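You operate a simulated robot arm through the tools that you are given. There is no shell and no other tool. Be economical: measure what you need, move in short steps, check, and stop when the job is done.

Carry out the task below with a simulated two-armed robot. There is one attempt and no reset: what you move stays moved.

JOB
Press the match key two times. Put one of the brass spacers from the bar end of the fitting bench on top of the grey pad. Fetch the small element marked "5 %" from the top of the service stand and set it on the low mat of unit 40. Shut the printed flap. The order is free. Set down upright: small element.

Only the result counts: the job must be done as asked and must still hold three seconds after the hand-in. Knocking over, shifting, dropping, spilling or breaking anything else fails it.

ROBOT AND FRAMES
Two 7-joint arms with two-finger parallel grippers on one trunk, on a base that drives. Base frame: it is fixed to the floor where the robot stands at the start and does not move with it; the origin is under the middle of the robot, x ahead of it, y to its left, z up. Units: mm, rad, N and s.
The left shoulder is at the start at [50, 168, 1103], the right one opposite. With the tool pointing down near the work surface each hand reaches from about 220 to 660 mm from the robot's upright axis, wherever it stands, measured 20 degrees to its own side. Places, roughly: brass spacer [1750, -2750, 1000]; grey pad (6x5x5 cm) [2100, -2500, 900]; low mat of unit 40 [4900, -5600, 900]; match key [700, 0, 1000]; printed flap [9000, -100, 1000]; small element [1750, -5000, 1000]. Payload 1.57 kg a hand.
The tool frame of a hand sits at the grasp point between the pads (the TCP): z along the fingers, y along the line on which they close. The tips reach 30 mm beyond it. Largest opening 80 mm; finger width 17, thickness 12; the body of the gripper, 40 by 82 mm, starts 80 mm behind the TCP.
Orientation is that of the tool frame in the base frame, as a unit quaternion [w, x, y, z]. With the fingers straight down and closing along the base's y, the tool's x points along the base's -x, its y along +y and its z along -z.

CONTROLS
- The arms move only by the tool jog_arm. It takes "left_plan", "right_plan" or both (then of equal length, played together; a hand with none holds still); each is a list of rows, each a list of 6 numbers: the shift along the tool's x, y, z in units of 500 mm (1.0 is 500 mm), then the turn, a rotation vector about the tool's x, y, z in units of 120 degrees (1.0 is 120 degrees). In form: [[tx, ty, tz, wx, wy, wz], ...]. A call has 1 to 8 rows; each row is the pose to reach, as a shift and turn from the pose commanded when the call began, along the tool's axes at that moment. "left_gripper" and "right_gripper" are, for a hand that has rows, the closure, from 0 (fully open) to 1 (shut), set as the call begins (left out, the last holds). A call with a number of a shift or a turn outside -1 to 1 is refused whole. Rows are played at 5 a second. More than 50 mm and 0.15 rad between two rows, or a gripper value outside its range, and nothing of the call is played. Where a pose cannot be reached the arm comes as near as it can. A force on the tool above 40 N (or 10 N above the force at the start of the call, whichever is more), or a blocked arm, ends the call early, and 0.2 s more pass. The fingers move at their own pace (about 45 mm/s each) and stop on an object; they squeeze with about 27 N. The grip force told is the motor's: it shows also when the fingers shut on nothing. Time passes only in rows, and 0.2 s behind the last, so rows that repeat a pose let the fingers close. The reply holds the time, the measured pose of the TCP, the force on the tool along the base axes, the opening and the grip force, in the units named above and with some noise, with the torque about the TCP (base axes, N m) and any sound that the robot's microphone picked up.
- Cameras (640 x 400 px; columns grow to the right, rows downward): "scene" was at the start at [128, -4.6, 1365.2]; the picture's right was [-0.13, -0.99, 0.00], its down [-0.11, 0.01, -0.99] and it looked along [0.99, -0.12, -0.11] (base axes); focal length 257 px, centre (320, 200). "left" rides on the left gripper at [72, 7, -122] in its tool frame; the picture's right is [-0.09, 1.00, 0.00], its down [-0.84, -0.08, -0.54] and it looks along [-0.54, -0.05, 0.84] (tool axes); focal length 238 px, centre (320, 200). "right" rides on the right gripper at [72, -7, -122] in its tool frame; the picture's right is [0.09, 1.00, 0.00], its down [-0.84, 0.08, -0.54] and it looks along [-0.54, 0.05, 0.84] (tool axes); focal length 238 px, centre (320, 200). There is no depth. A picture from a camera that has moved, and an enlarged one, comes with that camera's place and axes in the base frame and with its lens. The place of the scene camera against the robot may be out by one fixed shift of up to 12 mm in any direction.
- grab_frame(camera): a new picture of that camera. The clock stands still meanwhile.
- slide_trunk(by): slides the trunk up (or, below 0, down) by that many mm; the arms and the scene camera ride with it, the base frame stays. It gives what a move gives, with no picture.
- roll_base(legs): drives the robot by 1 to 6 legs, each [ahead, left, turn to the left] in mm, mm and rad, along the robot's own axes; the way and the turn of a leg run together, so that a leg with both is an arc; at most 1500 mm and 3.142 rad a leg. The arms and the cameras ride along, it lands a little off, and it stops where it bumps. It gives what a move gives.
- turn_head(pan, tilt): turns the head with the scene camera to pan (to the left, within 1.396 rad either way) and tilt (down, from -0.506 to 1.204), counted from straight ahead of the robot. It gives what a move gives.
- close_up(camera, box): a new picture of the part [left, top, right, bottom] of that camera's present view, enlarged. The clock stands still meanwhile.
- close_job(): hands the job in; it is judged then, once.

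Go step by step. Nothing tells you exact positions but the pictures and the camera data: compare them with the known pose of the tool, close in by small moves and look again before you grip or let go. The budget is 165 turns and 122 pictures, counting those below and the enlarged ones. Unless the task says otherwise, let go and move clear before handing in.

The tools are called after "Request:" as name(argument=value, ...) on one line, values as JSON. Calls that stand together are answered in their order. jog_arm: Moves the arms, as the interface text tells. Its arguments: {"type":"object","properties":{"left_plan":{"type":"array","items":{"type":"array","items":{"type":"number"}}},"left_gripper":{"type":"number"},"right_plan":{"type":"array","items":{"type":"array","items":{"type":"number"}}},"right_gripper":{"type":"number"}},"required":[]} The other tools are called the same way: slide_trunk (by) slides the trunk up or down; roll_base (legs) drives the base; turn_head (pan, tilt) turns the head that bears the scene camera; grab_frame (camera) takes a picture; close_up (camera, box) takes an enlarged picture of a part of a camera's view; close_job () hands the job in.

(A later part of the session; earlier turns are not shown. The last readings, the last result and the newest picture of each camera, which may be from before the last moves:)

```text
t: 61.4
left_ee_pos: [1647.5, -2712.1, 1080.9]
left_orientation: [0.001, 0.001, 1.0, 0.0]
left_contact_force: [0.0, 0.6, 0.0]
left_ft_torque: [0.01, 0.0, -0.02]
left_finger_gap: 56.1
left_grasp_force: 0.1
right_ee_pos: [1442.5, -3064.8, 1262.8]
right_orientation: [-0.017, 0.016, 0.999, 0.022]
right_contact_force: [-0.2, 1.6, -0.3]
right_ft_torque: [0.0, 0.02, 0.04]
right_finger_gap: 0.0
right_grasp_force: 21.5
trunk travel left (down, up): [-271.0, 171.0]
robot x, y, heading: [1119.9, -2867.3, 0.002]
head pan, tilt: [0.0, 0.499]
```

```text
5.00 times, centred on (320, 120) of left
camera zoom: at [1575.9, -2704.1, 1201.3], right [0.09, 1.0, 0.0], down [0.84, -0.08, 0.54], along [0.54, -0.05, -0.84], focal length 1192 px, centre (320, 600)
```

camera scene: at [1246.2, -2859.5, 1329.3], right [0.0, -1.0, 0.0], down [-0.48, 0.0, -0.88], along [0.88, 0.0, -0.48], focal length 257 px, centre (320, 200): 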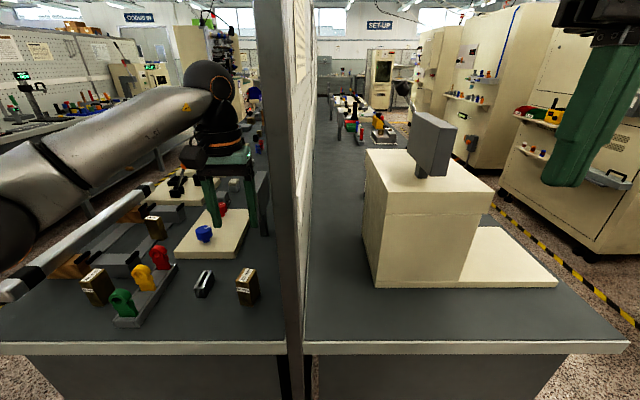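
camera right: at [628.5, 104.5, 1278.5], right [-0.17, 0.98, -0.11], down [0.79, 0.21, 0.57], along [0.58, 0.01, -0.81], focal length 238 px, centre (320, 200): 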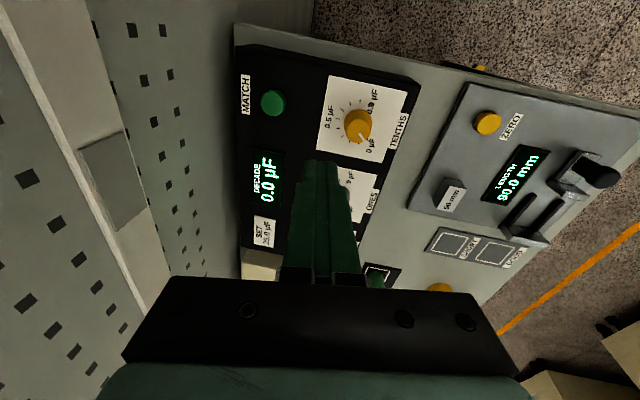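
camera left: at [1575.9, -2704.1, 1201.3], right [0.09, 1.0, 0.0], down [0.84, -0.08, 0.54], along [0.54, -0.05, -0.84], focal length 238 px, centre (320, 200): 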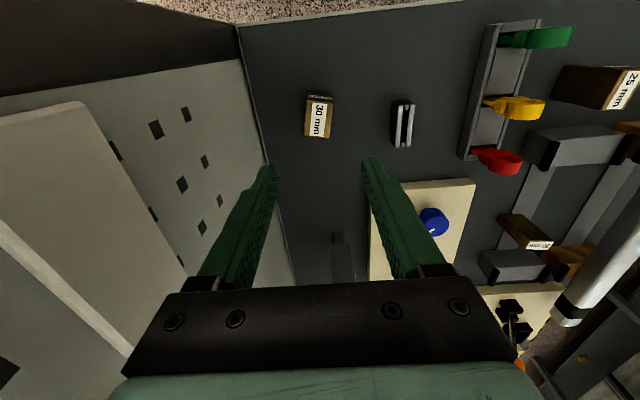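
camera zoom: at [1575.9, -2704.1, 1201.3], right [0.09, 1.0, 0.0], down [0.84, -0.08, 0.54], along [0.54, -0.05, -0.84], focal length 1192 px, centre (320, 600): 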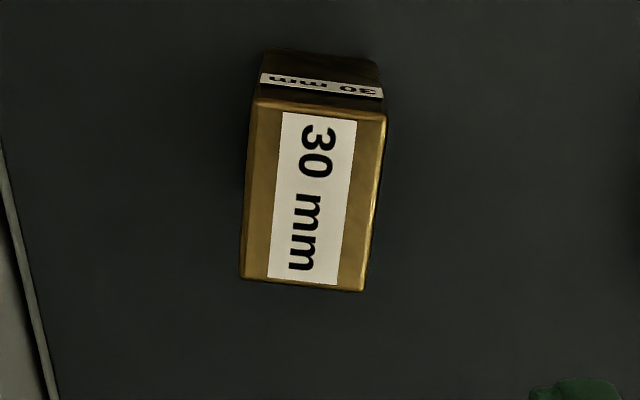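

The spacer is turned about -12° and centred at [1646, -2712], about 30 x 40 mm. I'll yaw the gripper to match and lower it around the spacer.

Request:
jog_arm(left_plan=[[0, 0, 0.08, 0, 0, 0.03], [0, 0, 0.16, 0, 0, 0.06], [0, 0, 0.24, 0, 0, 0.0955], [0, 0, 0.3, 0, 0, 0.0955], [0, 0, 0.362, 0, 0, 0.0955], [0, 0, 0.362, 0, 0, 0.0955]])

Request:
grab_frame(camera="left")

```text
t: 62.8
left_ee_pos: [1646.8, -2710.2, 898.6]
left_orientation: [0.001, 0.101, 0.995, -0.001]
left_contact_force: [-0.8, 0.6, 0.5]
left_ft_torque: [-0.01, -0.02, 0.0]
left_finger_gap: 56.2
left_grasp_force: 0.2
right_ee_pos: [1442.3, -3064.8, 1261.2]
right_orientation: [-0.019, 0.016, 0.999, 0.023]
right_contact_force: [0.4, -0.1, -0.3]
right_ft_torque: [0.01, 0.02, -0.04]
right_finger_gap: 0.1
right_grasp_force: 21.2
trunk travel left (down, up): [-271.0, 171.0]
robot x, y, heading: [1122.1, -2863.3, 0.001]
head pan, tilt: [0.0, 0.499]
```

```text
88 pictures are left
camera left: at [1578.2, -2688.0, 1019.8], right [0.29, 0.96, 0.0], down [0.8, -0.24, 0.54], along [0.52, -0.16, -0.84], focal length 238 px, centre (320, 200)
```

left: 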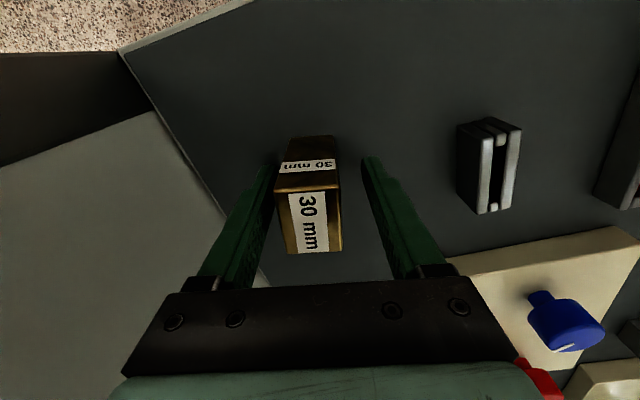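

The spacer sits between the fingers, 4–5 mm toward the wall side. I'll nudge over, then close.

Request:
jog_arm(left_plan=[[-0.006, -0.009, 0, 0, 0, 0], [-0.006, -0.009, 0, 0, 0, 0]])

Request:
jog_arm(left_plan=[[0, 0, 0, 0, 0, 0], [0, 0, 0, 0, 0, 0], [0, 0, 0, 0, 0, 0], [0, 0, 0, 0, 0, 0], [0, 0, 0, 0, 0, 0]], left_gripper=1)

Request:
jog_arm(left_plan=[[0, 0, -0.04, 0, 0, 0], [0, 0, -0.1, 0, 0, 0], [0, 0, -0.19, 0, 0, 0], [0, 0, -0.28, 0, 0, 0], [0, 0, -0.36, 0, 0, 0]])

Request:
grab_frame(camera="left")

```text
t: 63.4
left_ee_pos: [1648.8, -2715.2, 899.1]
left_orientation: [0.001, 0.1, 0.995, -0.001]
left_contact_force: [-0.3, -0.6, 0.1]
left_ft_torque: [0.0, 0.0, 0.0]
left_finger_gap: 55.9
left_grasp_force: 0.1
right_ee_pos: [1441.9, -3065.1, 1261.7]
right_orientation: [-0.018, 0.016, 0.999, 0.023]
right_contact_force: [0.5, -0.4, -0.3]
right_ft_torque: [0.0, -0.01, -0.02]
right_finger_gap: 0.0
right_grasp_force: 21.7
trunk travel left (down, up): [-271.0, 171.0]
robot x, y, heading: [1115.6, -2865.5, -0.002]
head pan, tilt: [0.0, 0.499]
```

```text
t: 64.5
left_ee_pos: [1648.1, -2715.6, 899.1]
left_orientation: [0.001, 0.102, 0.995, -0.001]
left_contact_force: [0.4, 1.2, 1.2]
left_ft_torque: [0.06, -0.03, -0.03]
left_finger_gap: 29.7
left_grasp_force: 27.0
right_ee_pos: [1442.7, -3065.3, 1262.4]
right_orientation: [-0.018, 0.015, 0.999, 0.022]
right_contact_force: [-0.6, -0.8, -0.3]
right_ft_torque: [-0.03, 0.01, 0.01]
right_finger_gap: 0.0
right_grasp_force: 20.9
trunk travel left (down, up): [-271.0, 171.0]
robot x, y, heading: [1116.4, -2866.8, -0.002]
head pan, tilt: [0.0, 0.499]
```

```text
t: 65.8
left_ee_pos: [1647.7, -2714.5, 1080.5]
left_orientation: [0.001, 0.101, 0.995, 0.0]
left_contact_force: [0.3, 0.6, -3.8]
left_ft_torque: [-0.01, 0.0, 0.03]
left_finger_gap: 29.8
left_grasp_force: 26.9
right_ee_pos: [1443.8, -3065.2, 1261.8]
right_orientation: [-0.018, 0.016, 0.999, 0.022]
right_contact_force: [0.5, -0.5, 0.6]
right_ft_torque: [0.0, 0.04, 0.01]
right_finger_gap: 0.3
right_grasp_force: 20.6
trunk travel left (down, up): [-271.0, 171.0]
robot x, y, heading: [1121.2, -2865.3, -0.006]
head pan, tilt: [0.0, 0.499]
```

```text
87 pictures are left
camera left: at [1579.3, -2692.9, 1201.8], right [0.29, 0.96, 0.0], down [0.8, -0.24, 0.54], along [0.52, -0.16, -0.84], focal length 238 px, centre (320, 200)
```

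left: 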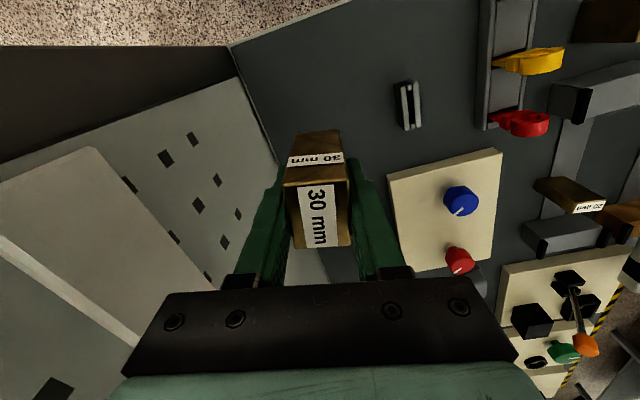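

The spacer is held (29.8 mm gap, about 4 N). I'll draw the arm back and drive round to the bench's front side, facing it.

Request:
jog_arm(left_plan=[[0.06, -0.012, -0.06, 0, 0, -0.013], [0.125, -0.026, -0.125, 0, 0, -0.027], [0.19, -0.039, -0.19, 0, 0, -0.04], [0.255, -0.052, -0.255, 0, 0, -0.054], [0.32, -0.066, -0.32, 0, 0, -0.068], [0.385, -0.079, -0.385, 0, 0, -0.082], [0.45, -0.092, -0.44, 0, 0, -0.0955]])

Request:
roll_base(legs=[[-150, 0, 0], [0, 1360, 0]])

Request:
turn_head(pan=-0.2, tilt=0.4)

Request:
grab_frame(camera="scene")

```text
t: 67.3
left_ee_pos: [1415.8, -2713.6, 1299.7]
left_orientation: [0.001, 0.001, 1.0, -0.001]
left_contact_force: [0.1, 0.0, -2.9]
left_ft_torque: [-0.03, -0.04, -0.02]
left_finger_gap: 29.7
left_grasp_force: 27.4
right_ee_pos: [1441.4, -3066.3, 1263.8]
right_orientation: [-0.017, 0.016, 0.999, 0.024]
right_contact_force: [0.2, -0.1, -1.0]
right_ft_torque: [-0.01, -0.03, -0.02]
right_finger_gap: 0.0
right_grasp_force: 21.3
trunk travel left (down, up): [-271.0, 171.0]
robot x, y, heading: [1119.5, -2865.9, -0.006]
head pan, tilt: [0.0, 0.499]
```

```text
t: 75.1
left_ee_pos: [1287.2, -1366.6, 1298.6]
left_orientation: [0.001, 0.01, 1.0, -0.001]
left_contact_force: [-0.3, -0.9, -3.4]
left_ft_torque: [-0.02, -0.01, -0.01]
left_finger_gap: 29.9
left_grasp_force: 27.3
right_ee_pos: [1305.9, -1717.4, 1262.5]
right_orientation: [-0.018, 0.026, 0.999, 0.023]
right_contact_force: [0.0, 0.2, -0.1]
right_ft_torque: [0.0, 0.01, -0.02]
right_finger_gap: 0.0
right_grasp_force: 21.2
trunk travel left (down, up): [-271.0, 171.0]
robot x, y, heading: [986.7, -1512.0, -0.023]
head pan, tilt: [0.0, 0.499]
```

```text
t: 75.8
left_ee_pos: [1286.5, -1366.8, 1298.3]
left_orientation: [0.001, 0.011, 1.0, -0.001]
left_contact_force: [0.8, -0.3, -3.7]
left_ft_torque: [0.0, -0.02, -0.02]
left_finger_gap: 29.5
left_grasp_force: 26.8
right_ee_pos: [1305.3, -1719.6, 1262.8]
right_orientation: [-0.017, 0.026, 0.999, 0.023]
right_contact_force: [0.1, 0.6, 0.7]
right_ft_torque: [0.02, -0.03, 0.0]
right_finger_gap: 0.1
right_grasp_force: 21.6
trunk travel left (down, up): [-271.0, 171.0]
robot x, y, heading: [982.5, -1513.4, -0.025]
head pan, tilt: [-0.201, 0.4]
```

```text
86 pictures are left
camera scene: at [1113.0, -1527.8, 1338.3], right [-0.22, -0.98, 0.0], down [-0.38, 0.09, -0.92], along [0.9, -0.2, -0.39], focal length 257 px, centre (320, 200)
```

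scene: 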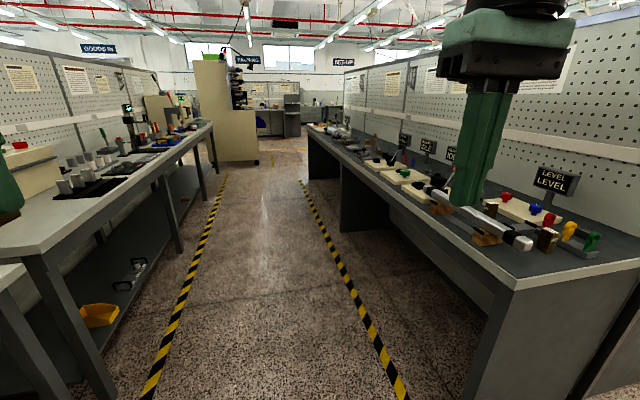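

The aisle is open. I'll drive in to x≈1900 and turn to face the fitting bench.

Request:
roll_base(legs=[[910, 30, 0.025], [0, 0, -1.571], [150, 0, 0]])

Request:
turn_head(pan=0.1, tilt=0.55)

Request:
grab_frame(camera="scene")

```text
t: 85.4
left_ee_pos: [2045.1, -1940.7, 1298.1]
left_orientation: [0.0, 0.707, 0.707, 0.0]
left_contact_force: [0.0, -0.4, -3.9]
left_ft_torque: [0.0, 0.03, 0.0]
left_finger_gap: 29.6
left_grasp_force: 26.7
right_ee_pos: [1694.7, -1967.8, 1262.1]
right_orientation: [0.003, 0.718, 0.696, 0.029]
right_contact_force: [0.7, -0.9, -0.7]
right_ft_torque: [0.03, 0.0, -0.01]
right_finger_gap: 0.0
right_grasp_force: 21.3
trunk travel left (down, up): [-271.0, 171.0]
robot x, y, heading: [1896.7, -1644.1, -1.574]
head pan, tilt: [-0.201, 0.4]
```

```text
t: 86.2
left_ee_pos: [2044.8, -1941.0, 1298.7]
left_orientation: [0.0, 0.708, 0.706, -0.001]
left_contact_force: [-0.1, 0.0, -3.6]
left_ft_torque: [-0.03, -0.01, 0.02]
left_finger_gap: 29.6
left_grasp_force: 27.3
right_ee_pos: [1693.3, -1966.2, 1262.8]
right_orientation: [0.003, 0.718, 0.695, 0.029]
right_contact_force: [0.5, -0.2, 0.3]
right_ft_torque: [0.0, 0.02, -0.02]
right_finger_gap: 0.1
right_grasp_force: 20.7
trunk travel left (down, up): [-271.0, 171.0]
robot x, y, heading: [1893.9, -1645.3, -1.57]
head pan, tilt: [0.099, 0.55]
```

```text
85 pictures are left
camera scene: at [1897.7, -1765.1, 1324.7], right [-1.0, -0.1, 0.0], down [-0.05, 0.52, -0.85], along [0.08, -0.85, -0.52], focal length 257 px, centre (320, 200)
```

scene: 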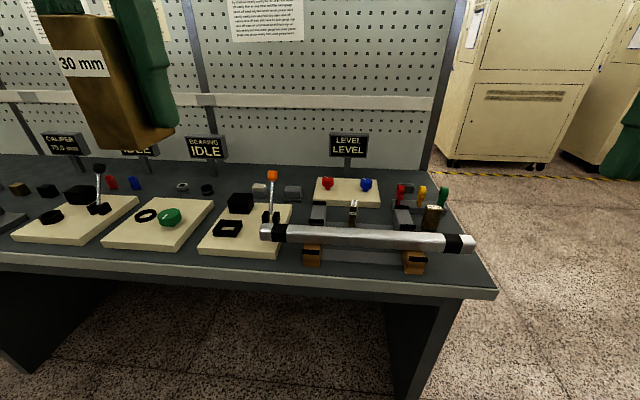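

Request:
close_up(camera="scene", box=[180, 150, 340, 250])

```text
4.00 times, centred on (260, 200) of scene
camera zoom: at [1897.7, -1765.1, 1324.7], right [-1.0, -0.1, 0.0], down [-0.05, 0.52, -0.85], along [0.08, -0.85, -0.52], focal length 1028 px, centre (560, 200)
```

zoom: 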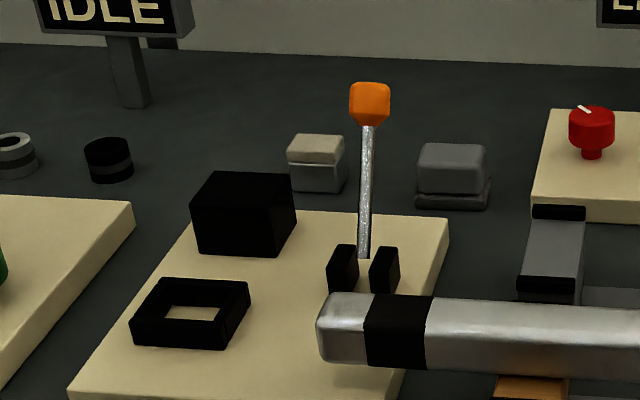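

The plain grey pad is the 60 mm wide block at about [2062, -2530]. I'll drive closer to the bench edge and look with the wrist camera.

Request:
roll_base(legs=[[310, 0, 0]])

Request:
grab_frame(camera="left")

Request:
grab_frame(camera="scene")

```text
t: 88.3
left_ee_pos: [2043.5, -2254.0, 1298.0]
left_orientation: [0.0, 0.708, 0.706, -0.001]
left_contact_force: [0.2, 0.1, -3.1]
left_ft_torque: [-0.01, 0.03, 0.02]
left_finger_gap: 29.8
left_grasp_force: 27.6
right_ee_pos: [1694.3, -2281.4, 1262.5]
right_orientation: [0.004, 0.719, 0.695, 0.029]
right_contact_force: [-0.9, -0.1, -0.4]
right_ft_torque: [-0.01, 0.02, -0.01]
right_finger_gap: 0.0
right_grasp_force: 21.3
trunk travel left (down, up): [-271.0, 171.0]
robot x, y, heading: [1892.2, -1956.8, -1.571]
head pan, tilt: [0.099, 0.55]
```

```text
83 pictures are left
camera left: at [2052.1, -2182.0, 1419.6], right [1.0, -0.09, 0.0], down [-0.08, -0.84, 0.54], along [-0.05, -0.54, -0.84], focal length 238 px, centre (320, 200)
```

left: 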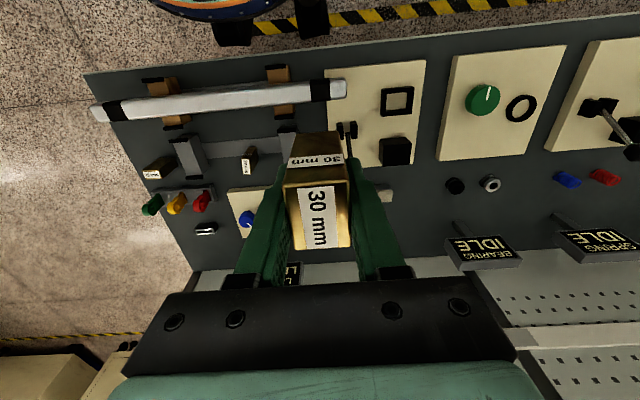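

```text
82 pictures are left
camera scene: at [1897.4, -2079.8, 1324.6], right [-1.0, -0.1, 0.0], down [-0.05, 0.52, -0.85], along [0.08, -0.85, -0.52], focal length 257 px, centre (320, 200)
```

scene: 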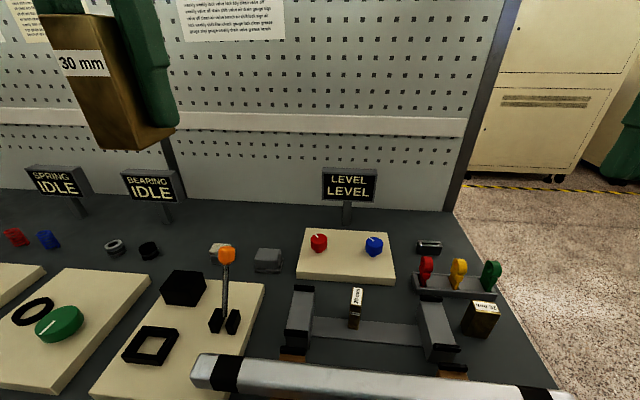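

Request:
close_up(camera="scene", box=[200, 220, 300, 290])

```text
5.71 times, centred on (250, 255) of scene
camera zoom: at [1897.4, -2079.8, 1324.6], right [-1.0, -0.1, 0.0], down [-0.05, 0.52, -0.85], along [0.08, -0.85, -0.52], focal length 1469 px, centre (720, -114)
```

zoom: 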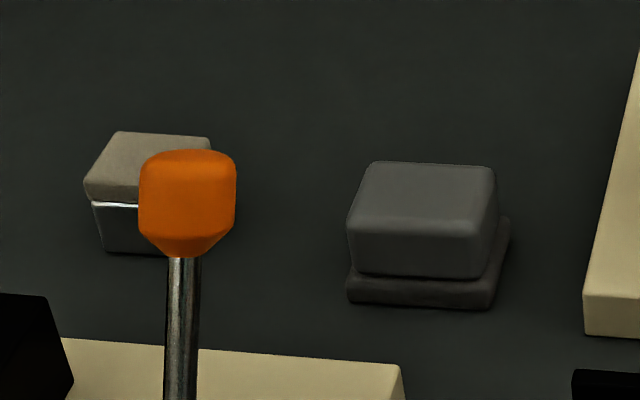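

The right-hand block is the grey pad: centre ≈ [2062, -2518], top ≈ 900–905. I'll carry the spacer to above it, passing high over the orange lever.

Request:
jog_arm(left_plan=[[-0.075, 0.005, 0.03, 0, 0, 0], [-0.15, 0.01, 0.07, 0, 0, 0], [-0.225, 0.015, 0.12, 0, 0, 0], [-0.3, 0.02, 0.17, 0, 0, 0], [-0.37, 0.025, 0.23, 0, 0, 0], [-0.44, 0.03, 0.3, 0, 0, 0], [-0.5, 0.035, 0.37, 0, 0, 0], [-0.53, 0.037, 0.436, 0, 0, 0]])

Request:
grab_frame(camera="left")

Request:
close_up(camera="scene", box=[180, 150, 340, 290])

```text
t: 90.1
left_ee_pos: [2063.3, -2519.5, 1077.1]
left_orientation: [0.0, 0.708, 0.706, -0.001]
left_contact_force: [0.6, -0.8, -4.5]
left_ft_torque: [0.0, 0.01, 0.03]
left_finger_gap: 29.7
left_grasp_force: 27.3
right_ee_pos: [1693.7, -2281.1, 1261.5]
right_orientation: [0.003, 0.718, 0.696, 0.029]
right_contact_force: [-0.6, -0.7, 0.7]
right_ft_torque: [0.0, 0.01, -0.03]
right_finger_gap: 0.0
right_grasp_force: 21.3
trunk travel left (down, up): [-271.0, 171.0]
robot x, y, heading: [1889.0, -1959.9, -1.569]
head pan, tilt: [0.099, 0.55]
```

```text
80 pictures are left
camera left: at [2070.7, -2446.3, 1198.1], right [1.0, -0.09, 0.0], down [-0.08, -0.84, 0.54], along [-0.05, -0.54, -0.84], focal length 238 px, centre (320, 200)
```

left: 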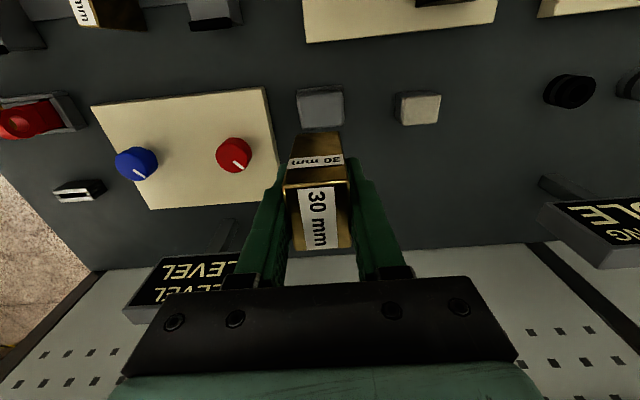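

```text
2.86 times, centred on (260, 220) of scene
camera zoom: at [1897.6, -2079.8, 1324.6], right [-1.0, -0.1, 0.0], down [-0.05, 0.52, -0.85], along [0.08, -0.85, -0.52], focal length 734 px, centre (491, 143)
```

zoom: 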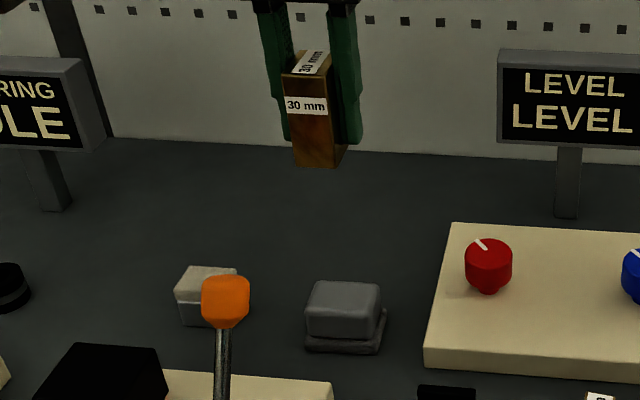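

Request:
close_up(camera="left", box=[280, 70, 380, 140])

```text
5.71 times, centred on (330, 105) of left
camera zoom: at [2070.7, -2446.3, 1198.1], right [1.0, -0.09, 0.0], down [-0.08, -0.84, 0.54], along [-0.05, -0.54, -0.84], focal length 1362 px, centre (263, 743)
```

zoom: 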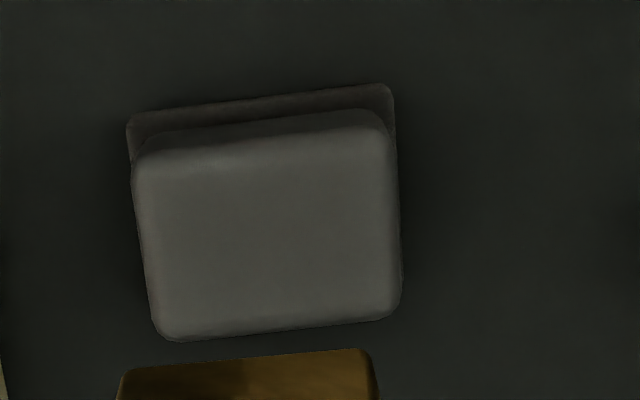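

Both views put the pad top's centre at ≈ [2065, -2512]. I'll lower the spacer to just above it.

Request:
jog_arm(left_plan=[[0.008, 0.002, 0.07, 0, 0, 0], [0.015, 0.003, 0.14, 0, 0, 0], [0.015, 0.003, 0.2, 0, 0, 0], [0.015, 0.003, 0.236, 0, 0, 0], [0.015, 0.003, 0.246, 0, 0, 0], [0.015, 0.003, 0.246, 0, 0, 0]])

Request:
close_up(camera="scene", box=[200, 190, 320, 290])

Request:
grab_frame(camera="left")

```text
t: 91.5
left_ee_pos: [2063.1, -2511.7, 957.3]
left_orientation: [0.0, 0.708, 0.707, -0.002]
left_contact_force: [-0.1, 0.4, -3.2]
left_ft_torque: [-0.07, 0.0, 0.04]
left_finger_gap: 29.9
left_grasp_force: 26.6
right_ee_pos: [1694.9, -2281.2, 1262.9]
right_orientation: [0.003, 0.718, 0.696, 0.028]
right_contact_force: [0.1, -0.7, 0.4]
right_ft_torque: [0.03, 0.02, -0.03]
right_finger_gap: 0.2
right_grasp_force: 21.4
trunk travel left (down, up): [-271.0, 171.0]
robot x, y, heading: [1892.0, -1955.2, -1.57]
head pan, tilt: [0.099, 0.55]
```

```text
4.00 times, centred on (260, 240) of scene
camera zoom: at [1897.4, -2079.4, 1324.6], right [-1.0, -0.1, 0.0], down [-0.05, 0.52, -0.85], along [0.08, -0.85, -0.52], focal length 1028 px, centre (560, 40)
```

zoom: 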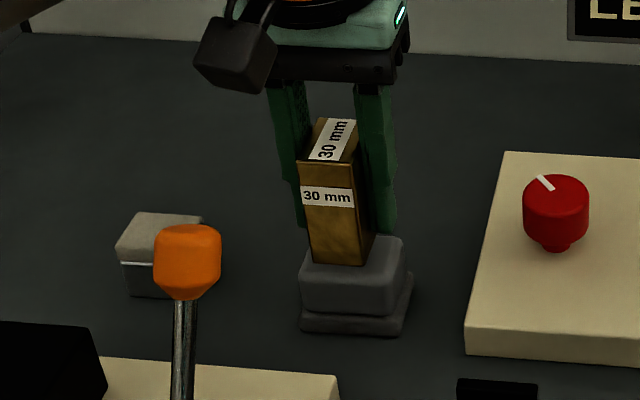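

```text
76 pictures are left
camera left: at [2070.2, -2438.7, 1078.4], right [1.0, -0.09, 0.0], down [-0.08, -0.84, 0.54], along [-0.05, -0.54, -0.84], focal length 238 px, centre (320, 200)
```

left: 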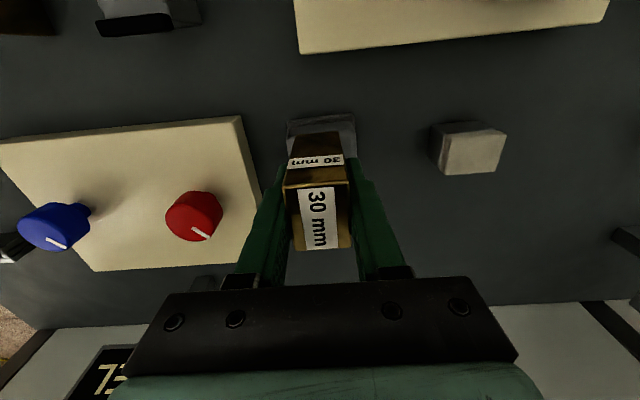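

Request:
close_up(camera="left", box=[260, 90, 380, 180])

```text
4.44 times, centred on (320, 135) of left
camera zoom: at [2070.2, -2438.7, 1078.4], right [1.0, -0.09, 0.0], down [-0.08, -0.84, 0.54], along [-0.05, -0.54, -0.84], focal length 1059 px, centre (320, 489)
```

zoom: 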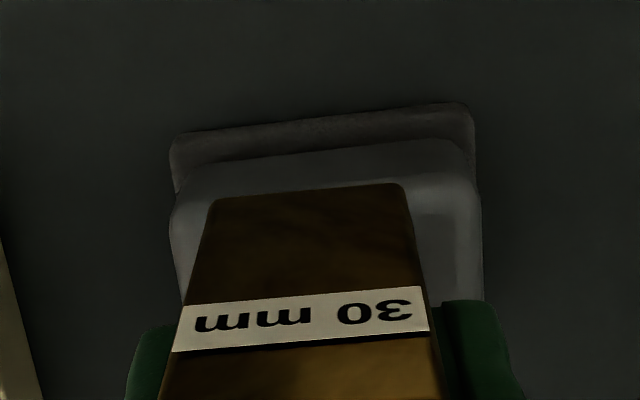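

The spacer needs to go about 7–8 mm further from me to centre on the pad. I'll shift it and lower gently to contact.

Request:
jog_arm(left_plan=[[-0.008, 0.001, 0, 0, 0, 0], [-0.016, 0.002, 0, 0, 0, 0], [-0.016, 0.002, 0.012, 0, 0, 0], [-0.016, 0.002, 0.02, 0, 0, 0], [-0.016, 0.002, 0.024, 0, 0, 0], [-0.016, 0.002, 0.028, 0, 0, 0]])

Request:
close_up(camera="scene", box=[220, 200, 300, 280])

```text
t: 92.9
left_ee_pos: [2064.8, -2520.2, 943.3]
left_orientation: [0.0, 0.707, 0.707, -0.001]
left_contact_force: [0.3, -1.1, -3.5]
left_ft_torque: [0.02, 0.02, 0.01]
left_finger_gap: 29.7
left_grasp_force: 26.7
right_ee_pos: [1694.8, -2280.5, 1263.5]
right_orientation: [0.004, 0.718, 0.695, 0.029]
right_contact_force: [0.1, -0.7, 0.8]
right_ft_torque: [-0.01, -0.01, 0.03]
right_finger_gap: 0.1
right_grasp_force: 21.4
trunk travel left (down, up): [-271.0, 171.0]
robot x, y, heading: [1893.4, -1956.4, -1.577]
head pan, tilt: [0.099, 0.55]
```

```text
5.00 times, centred on (260, 240) of scene
camera zoom: at [1897.4, -2079.4, 1324.6], right [-1.0, -0.1, 0.0], down [-0.05, 0.52, -0.85], along [0.08, -0.85, -0.52], focal length 1285 px, centre (620, 0)
```

zoom: 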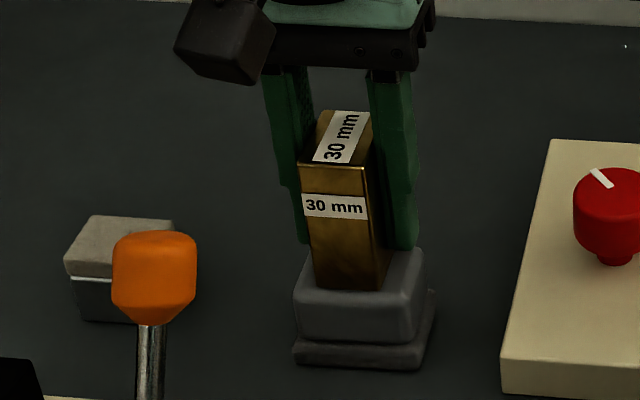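

Still hovering slightly; I'll go down in 2 mm steps until the force tells of contact.

Request:
jog_arm(left_plan=[[0, -0.003, 0.003, 0, 0, 0], [0, -0.004, 0.006, 0, 0, 0], [0, -0.004, 0.009, 0, 0, 0]])

```text
t: 93.7
left_ee_pos: [2063.4, -2520.3, 942.6]
left_orientation: [0.003, 0.707, 0.707, -0.002]
left_contact_force: [3.9, -0.1, 12.9]
left_ft_torque: [0.2, -0.27, -0.01]
left_finger_gap: 29.6
left_grasp_force: 27.0
right_ee_pos: [1695.7, -2279.2, 1263.9]
right_orientation: [0.004, 0.719, 0.695, 0.029]
right_contact_force: [0.5, 0.7, -0.2]
right_ft_torque: [0.01, 0.01, -0.02]
right_finger_gap: 0.0
right_grasp_force: 21.0
trunk travel left (down, up): [-271.0, 171.0]
robot x, y, heading: [1892.4, -1953.8, -1.573]
head pan, tilt: [0.099, 0.55]
```

Contact made. I'll relieve the pressure slightly, release, and rise.

Request:
jog_arm(left_plan=[[0, 0, -0.004, 0, 0, 0], [0, 0, -0.006, 0, 0, 0], [0, 0, -0.006, 0, 0, 0]])

Request:
jog_arm(left_plan=[[0, 0, 0, 0, 0, 0], [0, 0, 0, 0, 0, 0], [0, 0, 0, 0, 0, 0]], left_gripper=0.3)

Request:
jog_arm(left_plan=[[0, 0, -0.05, 0, 0, 0], [0, 0, -0.13, 0, 0, 0], [0, 0, -0.22, 0, 0, 0], [0, 0, -0.3, 0, 0, 0], [0.08, 0, -0.36, 0, 0, 0]])

Request:
close_up(camera="scene", box=[200, 180, 320, 290])

```text
t: 94.5
left_ee_pos: [2061.4, -2519.7, 944.5]
left_orientation: [0.0, 0.708, 0.707, -0.001]
left_contact_force: [2.8, 0.1, 5.3]
left_ft_torque: [0.02, -0.16, -0.02]
left_finger_gap: 29.8
left_grasp_force: 27.2
right_ee_pos: [1694.2, -2280.0, 1263.2]
right_orientation: [0.004, 0.718, 0.695, 0.029]
right_contact_force: [-0.3, -0.1, -1.4]
right_ft_torque: [0.0, 0.0, 0.0]
right_finger_gap: 0.0
right_grasp_force: 21.5
trunk travel left (down, up): [-271.0, 171.0]
robot x, y, heading: [1889.6, -1958.0, -1.572]
head pan, tilt: [0.099, 0.55]
```

```text
t: 95.3
left_ee_pos: [2062.6, -2520.1, 942.9]
left_orientation: [0.0, 0.708, 0.707, -0.001]
left_contact_force: [-0.2, 0.2, -0.5]
left_ft_torque: [0.01, 0.01, 0.03]
left_finger_gap: 55.9
left_grasp_force: 0.0
right_ee_pos: [1694.2, -2281.1, 1262.9]
right_orientation: [0.003, 0.718, 0.696, 0.03]
right_contact_force: [-0.5, 0.1, 0.5]
right_ft_torque: [-0.04, -0.02, -0.01]
right_finger_gap: 0.0
right_grasp_force: 21.1
trunk travel left (down, up): [-271.0, 171.0]
robot x, y, heading: [1893.2, -1955.1, -1.572]
head pan, tilt: [0.099, 0.55]
```

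```text
t: 96.5
left_ee_pos: [2062.9, -2481.3, 1122.5]
left_orientation: [0.001, 0.708, 0.706, -0.002]
left_contact_force: [-0.2, 0.0, 0.5]
left_ft_torque: [-0.02, 0.01, 0.0]
left_finger_gap: 56.1
left_grasp_force: 0.1
right_ee_pos: [1693.7, -2280.9, 1262.3]
right_orientation: [0.004, 0.717, 0.696, 0.029]
right_contact_force: [-0.8, -0.4, -0.6]
right_ft_torque: [-0.01, 0.02, 0.03]
right_finger_gap: 0.0
right_grasp_force: 21.1
trunk travel left (down, up): [-271.0, 171.0]
robot x, y, heading: [1889.6, -1957.1, -1.575]
head pan, tilt: [0.099, 0.55]
```

```text
3.64 times, centred on (260, 235) of scene
camera zoom: at [1897.7, -2078.1, 1324.8], right [-1.0, -0.1, 0.0], down [-0.05, 0.52, -0.85], along [0.08, -0.85, -0.52], focal length 935 px, centre (538, 73)
```

zoom: 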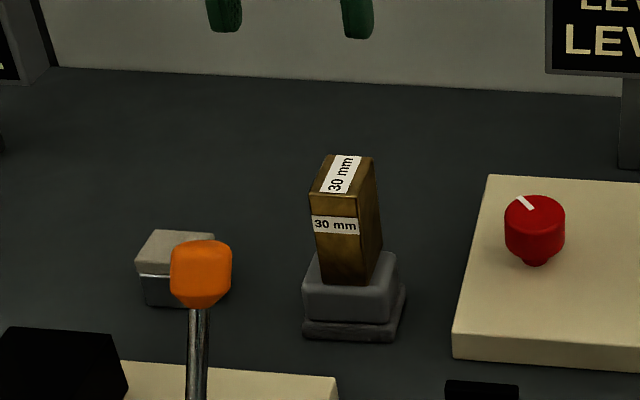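

The spacer stands on the grey pad. I'll fold the arm, leave the aisle to the west and drive south toward the service stand.

Request:
jog_arm(left_plan=[[0.05, 0, -0.06, 0, 0, 0], [0.11, 0, -0.12, 0, 0, 0], [0.18, 0, -0.18, 0, 0, 0], [0.25, 0, -0.24, 0, 0, 0], [0.32, 0, -0.3, 0, 0, 0], [0.39, 0, -0.35, 0, 0, 0], [0.45, 0, -0.36, 0, 0, 0]])

Request:
roll_base(legs=[[-450, 0, 0], [0, -900, 0], [1500, 0, 0], [800, 0, 0]])

Request:
turn_head(pan=0.3, tilt=0.3)

Request:
grab_frame(camera="scene")

```text
t: 98.1
left_ee_pos: [2063.4, -2253.8, 1301.1]
left_orientation: [-0.001, 0.707, 0.707, -0.003]
left_contact_force: [-0.7, 1.2, 0.2]
left_ft_torque: [-0.01, -0.02, 0.0]
left_finger_gap: 56.2
left_grasp_force: 0.2
right_ee_pos: [1694.5, -2279.9, 1262.6]
right_orientation: [0.004, 0.719, 0.695, 0.029]
right_contact_force: [-0.1, 0.2, 0.6]
right_ft_torque: [0.01, 0.03, -0.01]
right_finger_gap: 0.0
right_grasp_force: 21.8
trunk travel left (down, up): [-271.0, 171.0]
robot x, y, heading: [1892.5, -1956.5, -1.576]
head pan, tilt: [0.099, 0.55]
```

```text
t: 116.0
left_ee_pos: [1209.1, -4118.7, 1300.6]
left_orientation: [0.0, 0.701, 0.713, -0.003]
left_contact_force: [-0.1, 0.3, -0.8]
left_ft_torque: [0.01, -0.03, 0.03]
left_finger_gap: 56.0
left_grasp_force: 0.0
right_ee_pos: [842.1, -4149.2, 1264.0]
right_orientation: [0.003, 0.712, 0.702, 0.029]
right_contact_force: [0.2, 0.0, -0.7]
right_ft_torque: [0.0, 0.04, 0.04]
right_finger_gap: 0.0
right_grasp_force: 21.5
trunk travel left (down, up): [-271.0, 171.0]
robot x, y, heading: [1033.7, -3822.6, -1.55]
head pan, tilt: [0.099, 0.55]
```

```text
t: 116.8
left_ee_pos: [1209.5, -4119.1, 1301.2]
left_orientation: [0.0, 0.701, 0.713, -0.002]
left_contact_force: [0.2, 0.0, 0.6]
left_ft_torque: [-0.03, 0.02, -0.02]
left_finger_gap: 55.9
left_grasp_force: 0.0
right_ee_pos: [841.6, -4150.3, 1262.5]
right_orientation: [0.004, 0.712, 0.702, 0.029]
right_contact_force: [0.5, 0.0, 0.1]
right_ft_torque: [-0.01, -0.03, 0.0]
right_finger_gap: 0.0
right_grasp_force: 21.6
trunk travel left (down, up): [-271.0, 171.0]
robot x, y, heading: [1034.3, -3823.8, -1.549]
head pan, tilt: [0.3, 0.3]
```

```text
72 pictures are left
camera scene: at [1060.8, -3944.5, 1347.6], right [-0.95, -0.31, 0.0], down [-0.09, 0.28, -0.96], along [0.3, -0.91, -0.3], focal length 257 px, centre (320, 200)
```

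scene: 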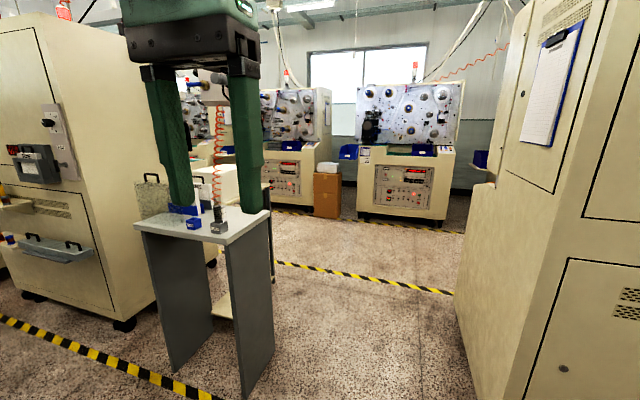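

Request:
close_up(camera="scene", box=[120, 160, 280, 260])

```text
4.00 times, centred on (200, 210) of scene
camera zoom: at [1060.8, -3944.5, 1347.6], right [-0.95, -0.31, 0.0], down [-0.09, 0.28, -0.96], along [0.3, -0.91, -0.3], focal length 1028 px, centre (800, 160)
```

zoom: 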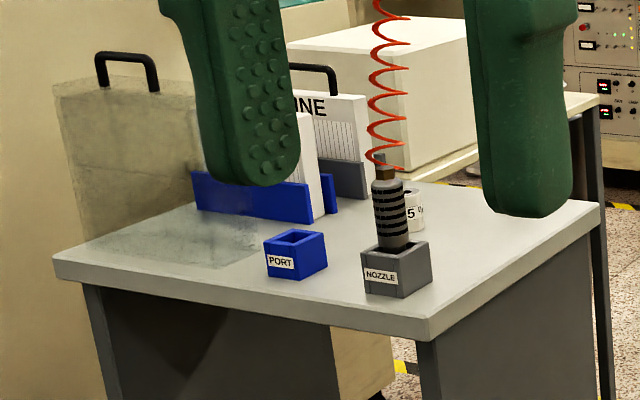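

The white cylinder "5 %" stands behind the nozzle, roughly at [1860, -4900]. I'll go to the stand's west side and face it.

Request:
roll_base(legs=[[1050, 0, 0], [0, 0, 1.549]])

Request:
turn_head(pan=0, tilt=0.45)

Request:
grab_frame(camera="scene")

```text
t: 120.9
left_ee_pos: [1222.3, -4910.0, 1307.7]
left_orientation: [0.009, 0.709, 0.705, -0.013]
left_contact_force: [0.2, 0.9, 0.8]
left_ft_torque: [-0.03, -0.03, -0.02]
left_finger_gap: 56.0
left_grasp_force: 0.0
right_ee_pos: [852.1, -4921.5, 1288.5]
right_orientation: [0.037, 0.719, 0.694, 0.001]
right_contact_force: [-0.1, -0.9, 0.1]
right_ft_torque: [0.03, 0.04, -0.03]
right_finger_gap: 0.0
right_grasp_force: 21.1
trunk travel left (down, up): [-271.0, 171.0]
robot x, y, heading: [1049.4, -4634.5, -1.572]
head pan, tilt: [0.3, 0.3]
stopped in leg 1: the robot was blocked; the commanded pose is now the measured one
```

```text
t: 121.7
left_ee_pos: [1221.8, -4907.9, 1309.1]
left_orientation: [0.009, 0.708, 0.706, -0.015]
left_contact_force: [0.2, -0.3, -0.9]
left_ft_torque: [0.03, -0.01, 0.02]
left_finger_gap: 56.0
left_grasp_force: 0.0
right_ee_pos: [852.6, -4922.0, 1290.1]
right_orientation: [0.038, 0.717, 0.696, -0.001]
right_contact_force: [0.5, -0.1, -1.0]
right_ft_torque: [0.0, -0.01, 0.01]
right_finger_gap: 0.0
right_grasp_force: 21.6
trunk travel left (down, up): [-271.0, 171.0]
robot x, y, heading: [1048.8, -4634.7, -1.573]
head pan, tilt: [0.0, 0.45]
```

```text
70 pictures are left
camera scene: at [1048.9, -4733.7, 1337.0], right [-1.0, 0.0, 0.0], down [0.0, 0.41, -0.91], along [0.0, -0.91, -0.41], focal length 257 px, centre (320, 200)
```

scene: 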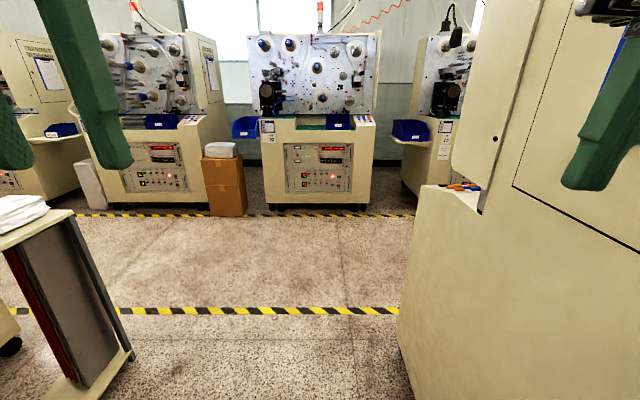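

The right elbow touched the big cabinet on the right. I'll back off, shift toward the stand and try again.

Request:
roll_base(legs=[[-100, 0, 0], [0, 135, 0], [330, 0, 0]])

Request:
roll_base(legs=[[0, 0, 1.571]])

Request:
grab_frame(camera="scene")

```text
t: 125.5
left_ee_pos: [1354.7, -5169.5, 1301.5]
left_orientation: [0.001, 0.707, 0.707, -0.004]
left_contact_force: [0.5, 0.5, -0.3]
left_ft_torque: [-0.01, 0.0, -0.01]
left_finger_gap: 56.1
left_grasp_force: 0.0
right_ee_pos: [985.2, -5187.8, 1275.5]
right_orientation: [0.023, 0.716, 0.697, 0.015]
right_contact_force: [-0.2, 0.6, 0.0]
right_ft_torque: [0.0, 0.01, 0.05]
right_finger_gap: 0.0
right_grasp_force: 21.3
trunk travel left (down, up): [-271.0, 171.0]
robot x, y, heading: [1185.7, -4869.2, -1.568]
head pan, tilt: [0.0, 0.45]
```

```text
t: 129.7
left_ee_pos: [1482.2, -4702.0, 1301.1]
left_orientation: [0.004, 0.002, 1.0, -0.003]
left_contact_force: [0.1, -0.4, 0.2]
left_ft_torque: [0.01, -0.03, 0.0]
left_finger_gap: 56.0
left_grasp_force: 0.1
right_ee_pos: [1498.1, -5072.0, 1273.7]
right_orientation: [0.005, 0.016, 0.999, 0.027]
right_contact_force: [0.0, 0.0, 0.0]
right_ft_torque: [-0.03, -0.01, 0.01]
right_finger_gap: 0.0
right_grasp_force: 21.3
trunk travel left (down, up): [-271.0, 171.0]
robot x, y, heading: [1186.0, -4871.8, -0.004]
head pan, tilt: [0.0, 0.45]
```

```text
69 pictures are left
camera scene: at [1312.7, -4864.2, 1333.7], right [0.0, -1.0, 0.0], down [-0.44, 0.0, -0.9], along [0.9, 0.0, -0.44], focal length 257 px, centre (320, 200)
```

scene: 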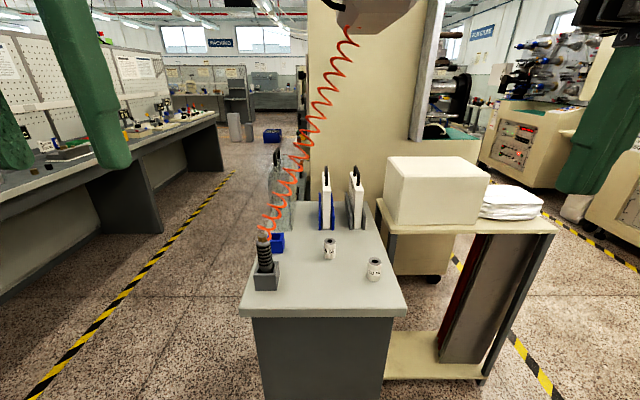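

Request:
close_up(camera="scene", box=[230, 220, 410, 320])

Request:
close_up(camera="scene", box=[220, 0, 440, 240])

Request:
grab_frame(camera="right")

Request:
grab_frame(camera="left")

```text
3.56 times, centred on (320, 270) of scene
camera zoom: at [1312.7, -4864.2, 1333.7], right [0.0, -1.0, 0.0], down [-0.44, 0.0, -0.9], along [0.9, 0.0, -0.44], focal length 914 px, centre (320, -49)
```

zoom: 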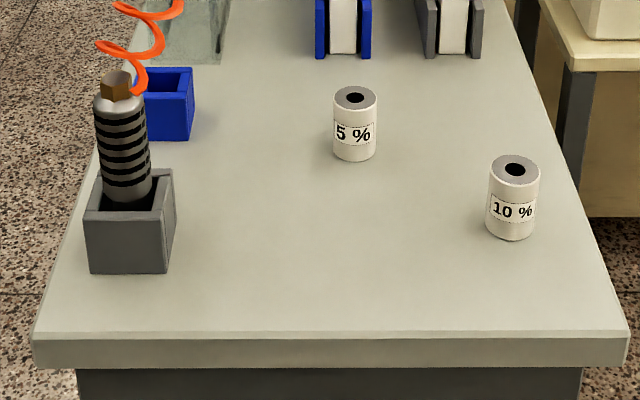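

```text
1.67 times, centred on (330, 120) of scene
camera zoom: at [1312.7, -4864.2, 1333.7], right [0.0, -1.0, 0.0], down [-0.44, 0.0, -0.9], along [0.9, 0.0, -0.44], focal length 428 px, centre (303, 333)
```

zoom: 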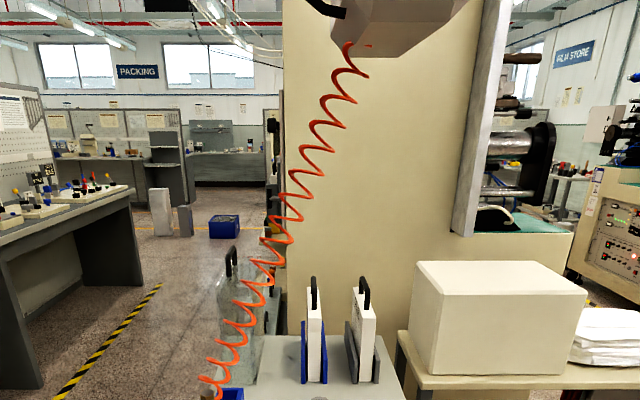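

```text
66 pictures are left
camera right: at [1425.3, -5083.0, 1395.7], right [-0.06, 1.0, 0.05], down [0.83, 0.02, 0.55], along [0.55, 0.08, -0.83], focal length 238 px, centre (320, 200)
```

right: 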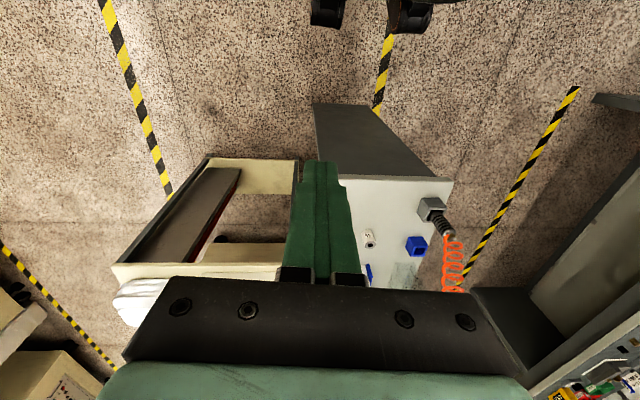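

```text
65 pictures are left
camera left: at [1410.5, -4693.6, 1422.1], right [0.1, 1.0, 0.0], down [0.83, -0.08, 0.55], along [0.55, -0.06, -0.84], focal length 238 px, centre (320, 200)
```

left: 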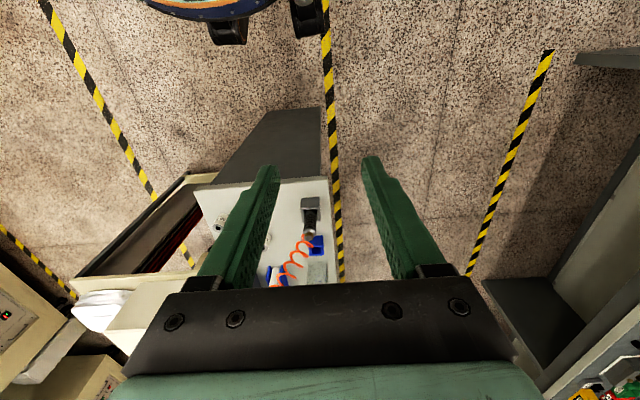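

The "5 %" element is at ≈ [1910, -4891], stand top z≈860, with the "10 %" one at ≈ [1823, -5000] and the hose rising past to the north-west. I'll come in from the south-west so the right arm stays clear of the hose.

Request:
roll_base(legs=[[0, 0, 0.35], [0, -249, 0], [140, 0, 0]])

Request:
turn_head(pan=0, tilt=0.6)

Request:
grab_frame(camera="scene")

Request:
grab_frame(camera="right")

```text
t: 133.6
left_ee_pos: [1622.5, -4795.8, 1300.3]
left_orientation: [0.004, -0.17, 0.985, -0.001]
left_contact_force: [-0.3, -0.3, -0.2]
left_ft_torque: [-0.02, 0.03, -0.04]
left_finger_gap: 56.2
left_grasp_force: 0.0
right_ee_pos: [1763.4, -5139.2, 1276.5]
right_orientation: [0.001, -0.157, 0.987, 0.028]
right_contact_force: [0.7, -0.1, -0.9]
right_ft_torque: [-0.03, 0.03, 0.0]
right_finger_gap: 0.1
right_grasp_force: 21.0
trunk travel left (down, up): [-271.0, 171.0]
robot x, y, heading: [1400.4, -5057.1, 0.346]
head pan, tilt: [0.0, 0.45]
```

```text
t: 134.3
left_ee_pos: [1622.3, -4796.4, 1301.1]
left_orientation: [0.003, -0.17, 0.985, -0.002]
left_contact_force: [0.0, 0.3, -0.2]
left_ft_torque: [-0.01, 0.0, -0.01]
left_finger_gap: 56.0
left_grasp_force: 0.0
right_ee_pos: [1763.9, -5138.2, 1275.5]
right_orientation: [0.001, -0.156, 0.987, 0.028]
right_contact_force: [0.0, 0.1, -0.2]
right_ft_torque: [-0.01, -0.01, -0.02]
right_finger_gap: 0.0
right_grasp_force: 21.1
trunk travel left (down, up): [-271.0, 171.0]
robot x, y, heading: [1399.5, -5054.5, 0.346]
head pan, tilt: [0.0, 0.6]
```

```text
64 pictures are left
camera scene: at [1516.4, -5006.3, 1320.2], right [0.34, -0.94, 0.0], down [-0.53, -0.19, -0.83], along [0.78, 0.28, -0.56], focal length 257 px, centre (320, 200)
```

scene: 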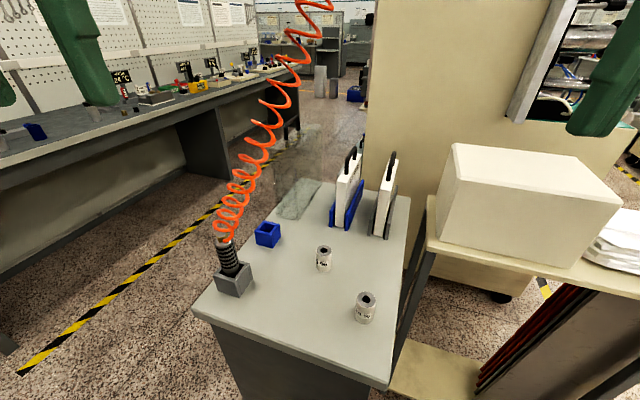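

```text
63 pictures are left
camera right: at [1697.7, -5174.1, 1395.7], right [-0.4, 0.92, 0.05], down [0.78, 0.3, 0.55], along [0.49, 0.26, -0.83], focal length 238 px, centre (320, 200)
```

right: 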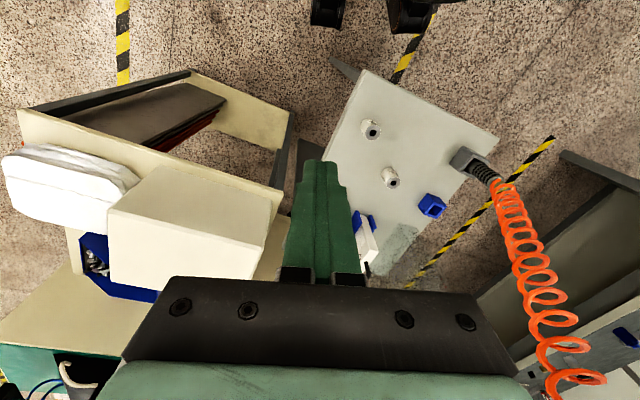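

Request:
close_up(camera="scene", box=[280, 220, 400, 340])

Request:
close_up(camera="right", box=[340, 110, 420, 200])

```text
3.33 times, centred on (340, 280) of scene
camera zoom: at [1516.4, -5006.3, 1320.2], right [0.34, -0.94, 0.0], down [-0.53, -0.19, -0.83], along [0.78, 0.28, -0.56], focal length 857 px, centre (253, -67)
```

zoom: 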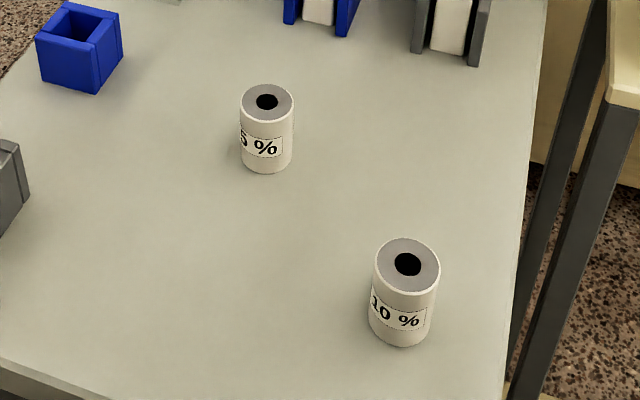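

```text
4.44 times, centred on (380, 155) of right
camera zoom: at [1697.7, -5174.1, 1395.7], right [-0.4, 0.92, 0.05], down [0.78, 0.3, 0.55], along [0.49, 0.26, -0.83], focal length 1059 px, centre (53, 400)
```

zoom: 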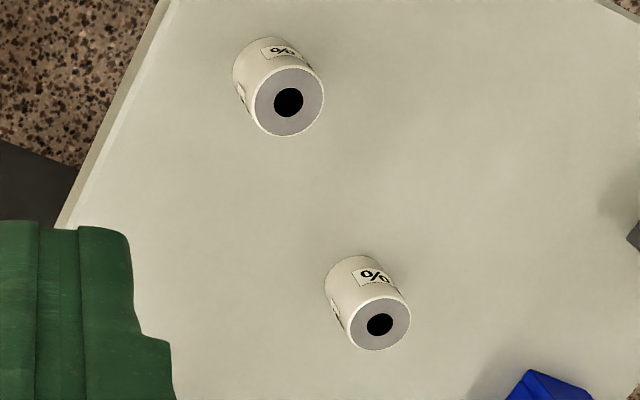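

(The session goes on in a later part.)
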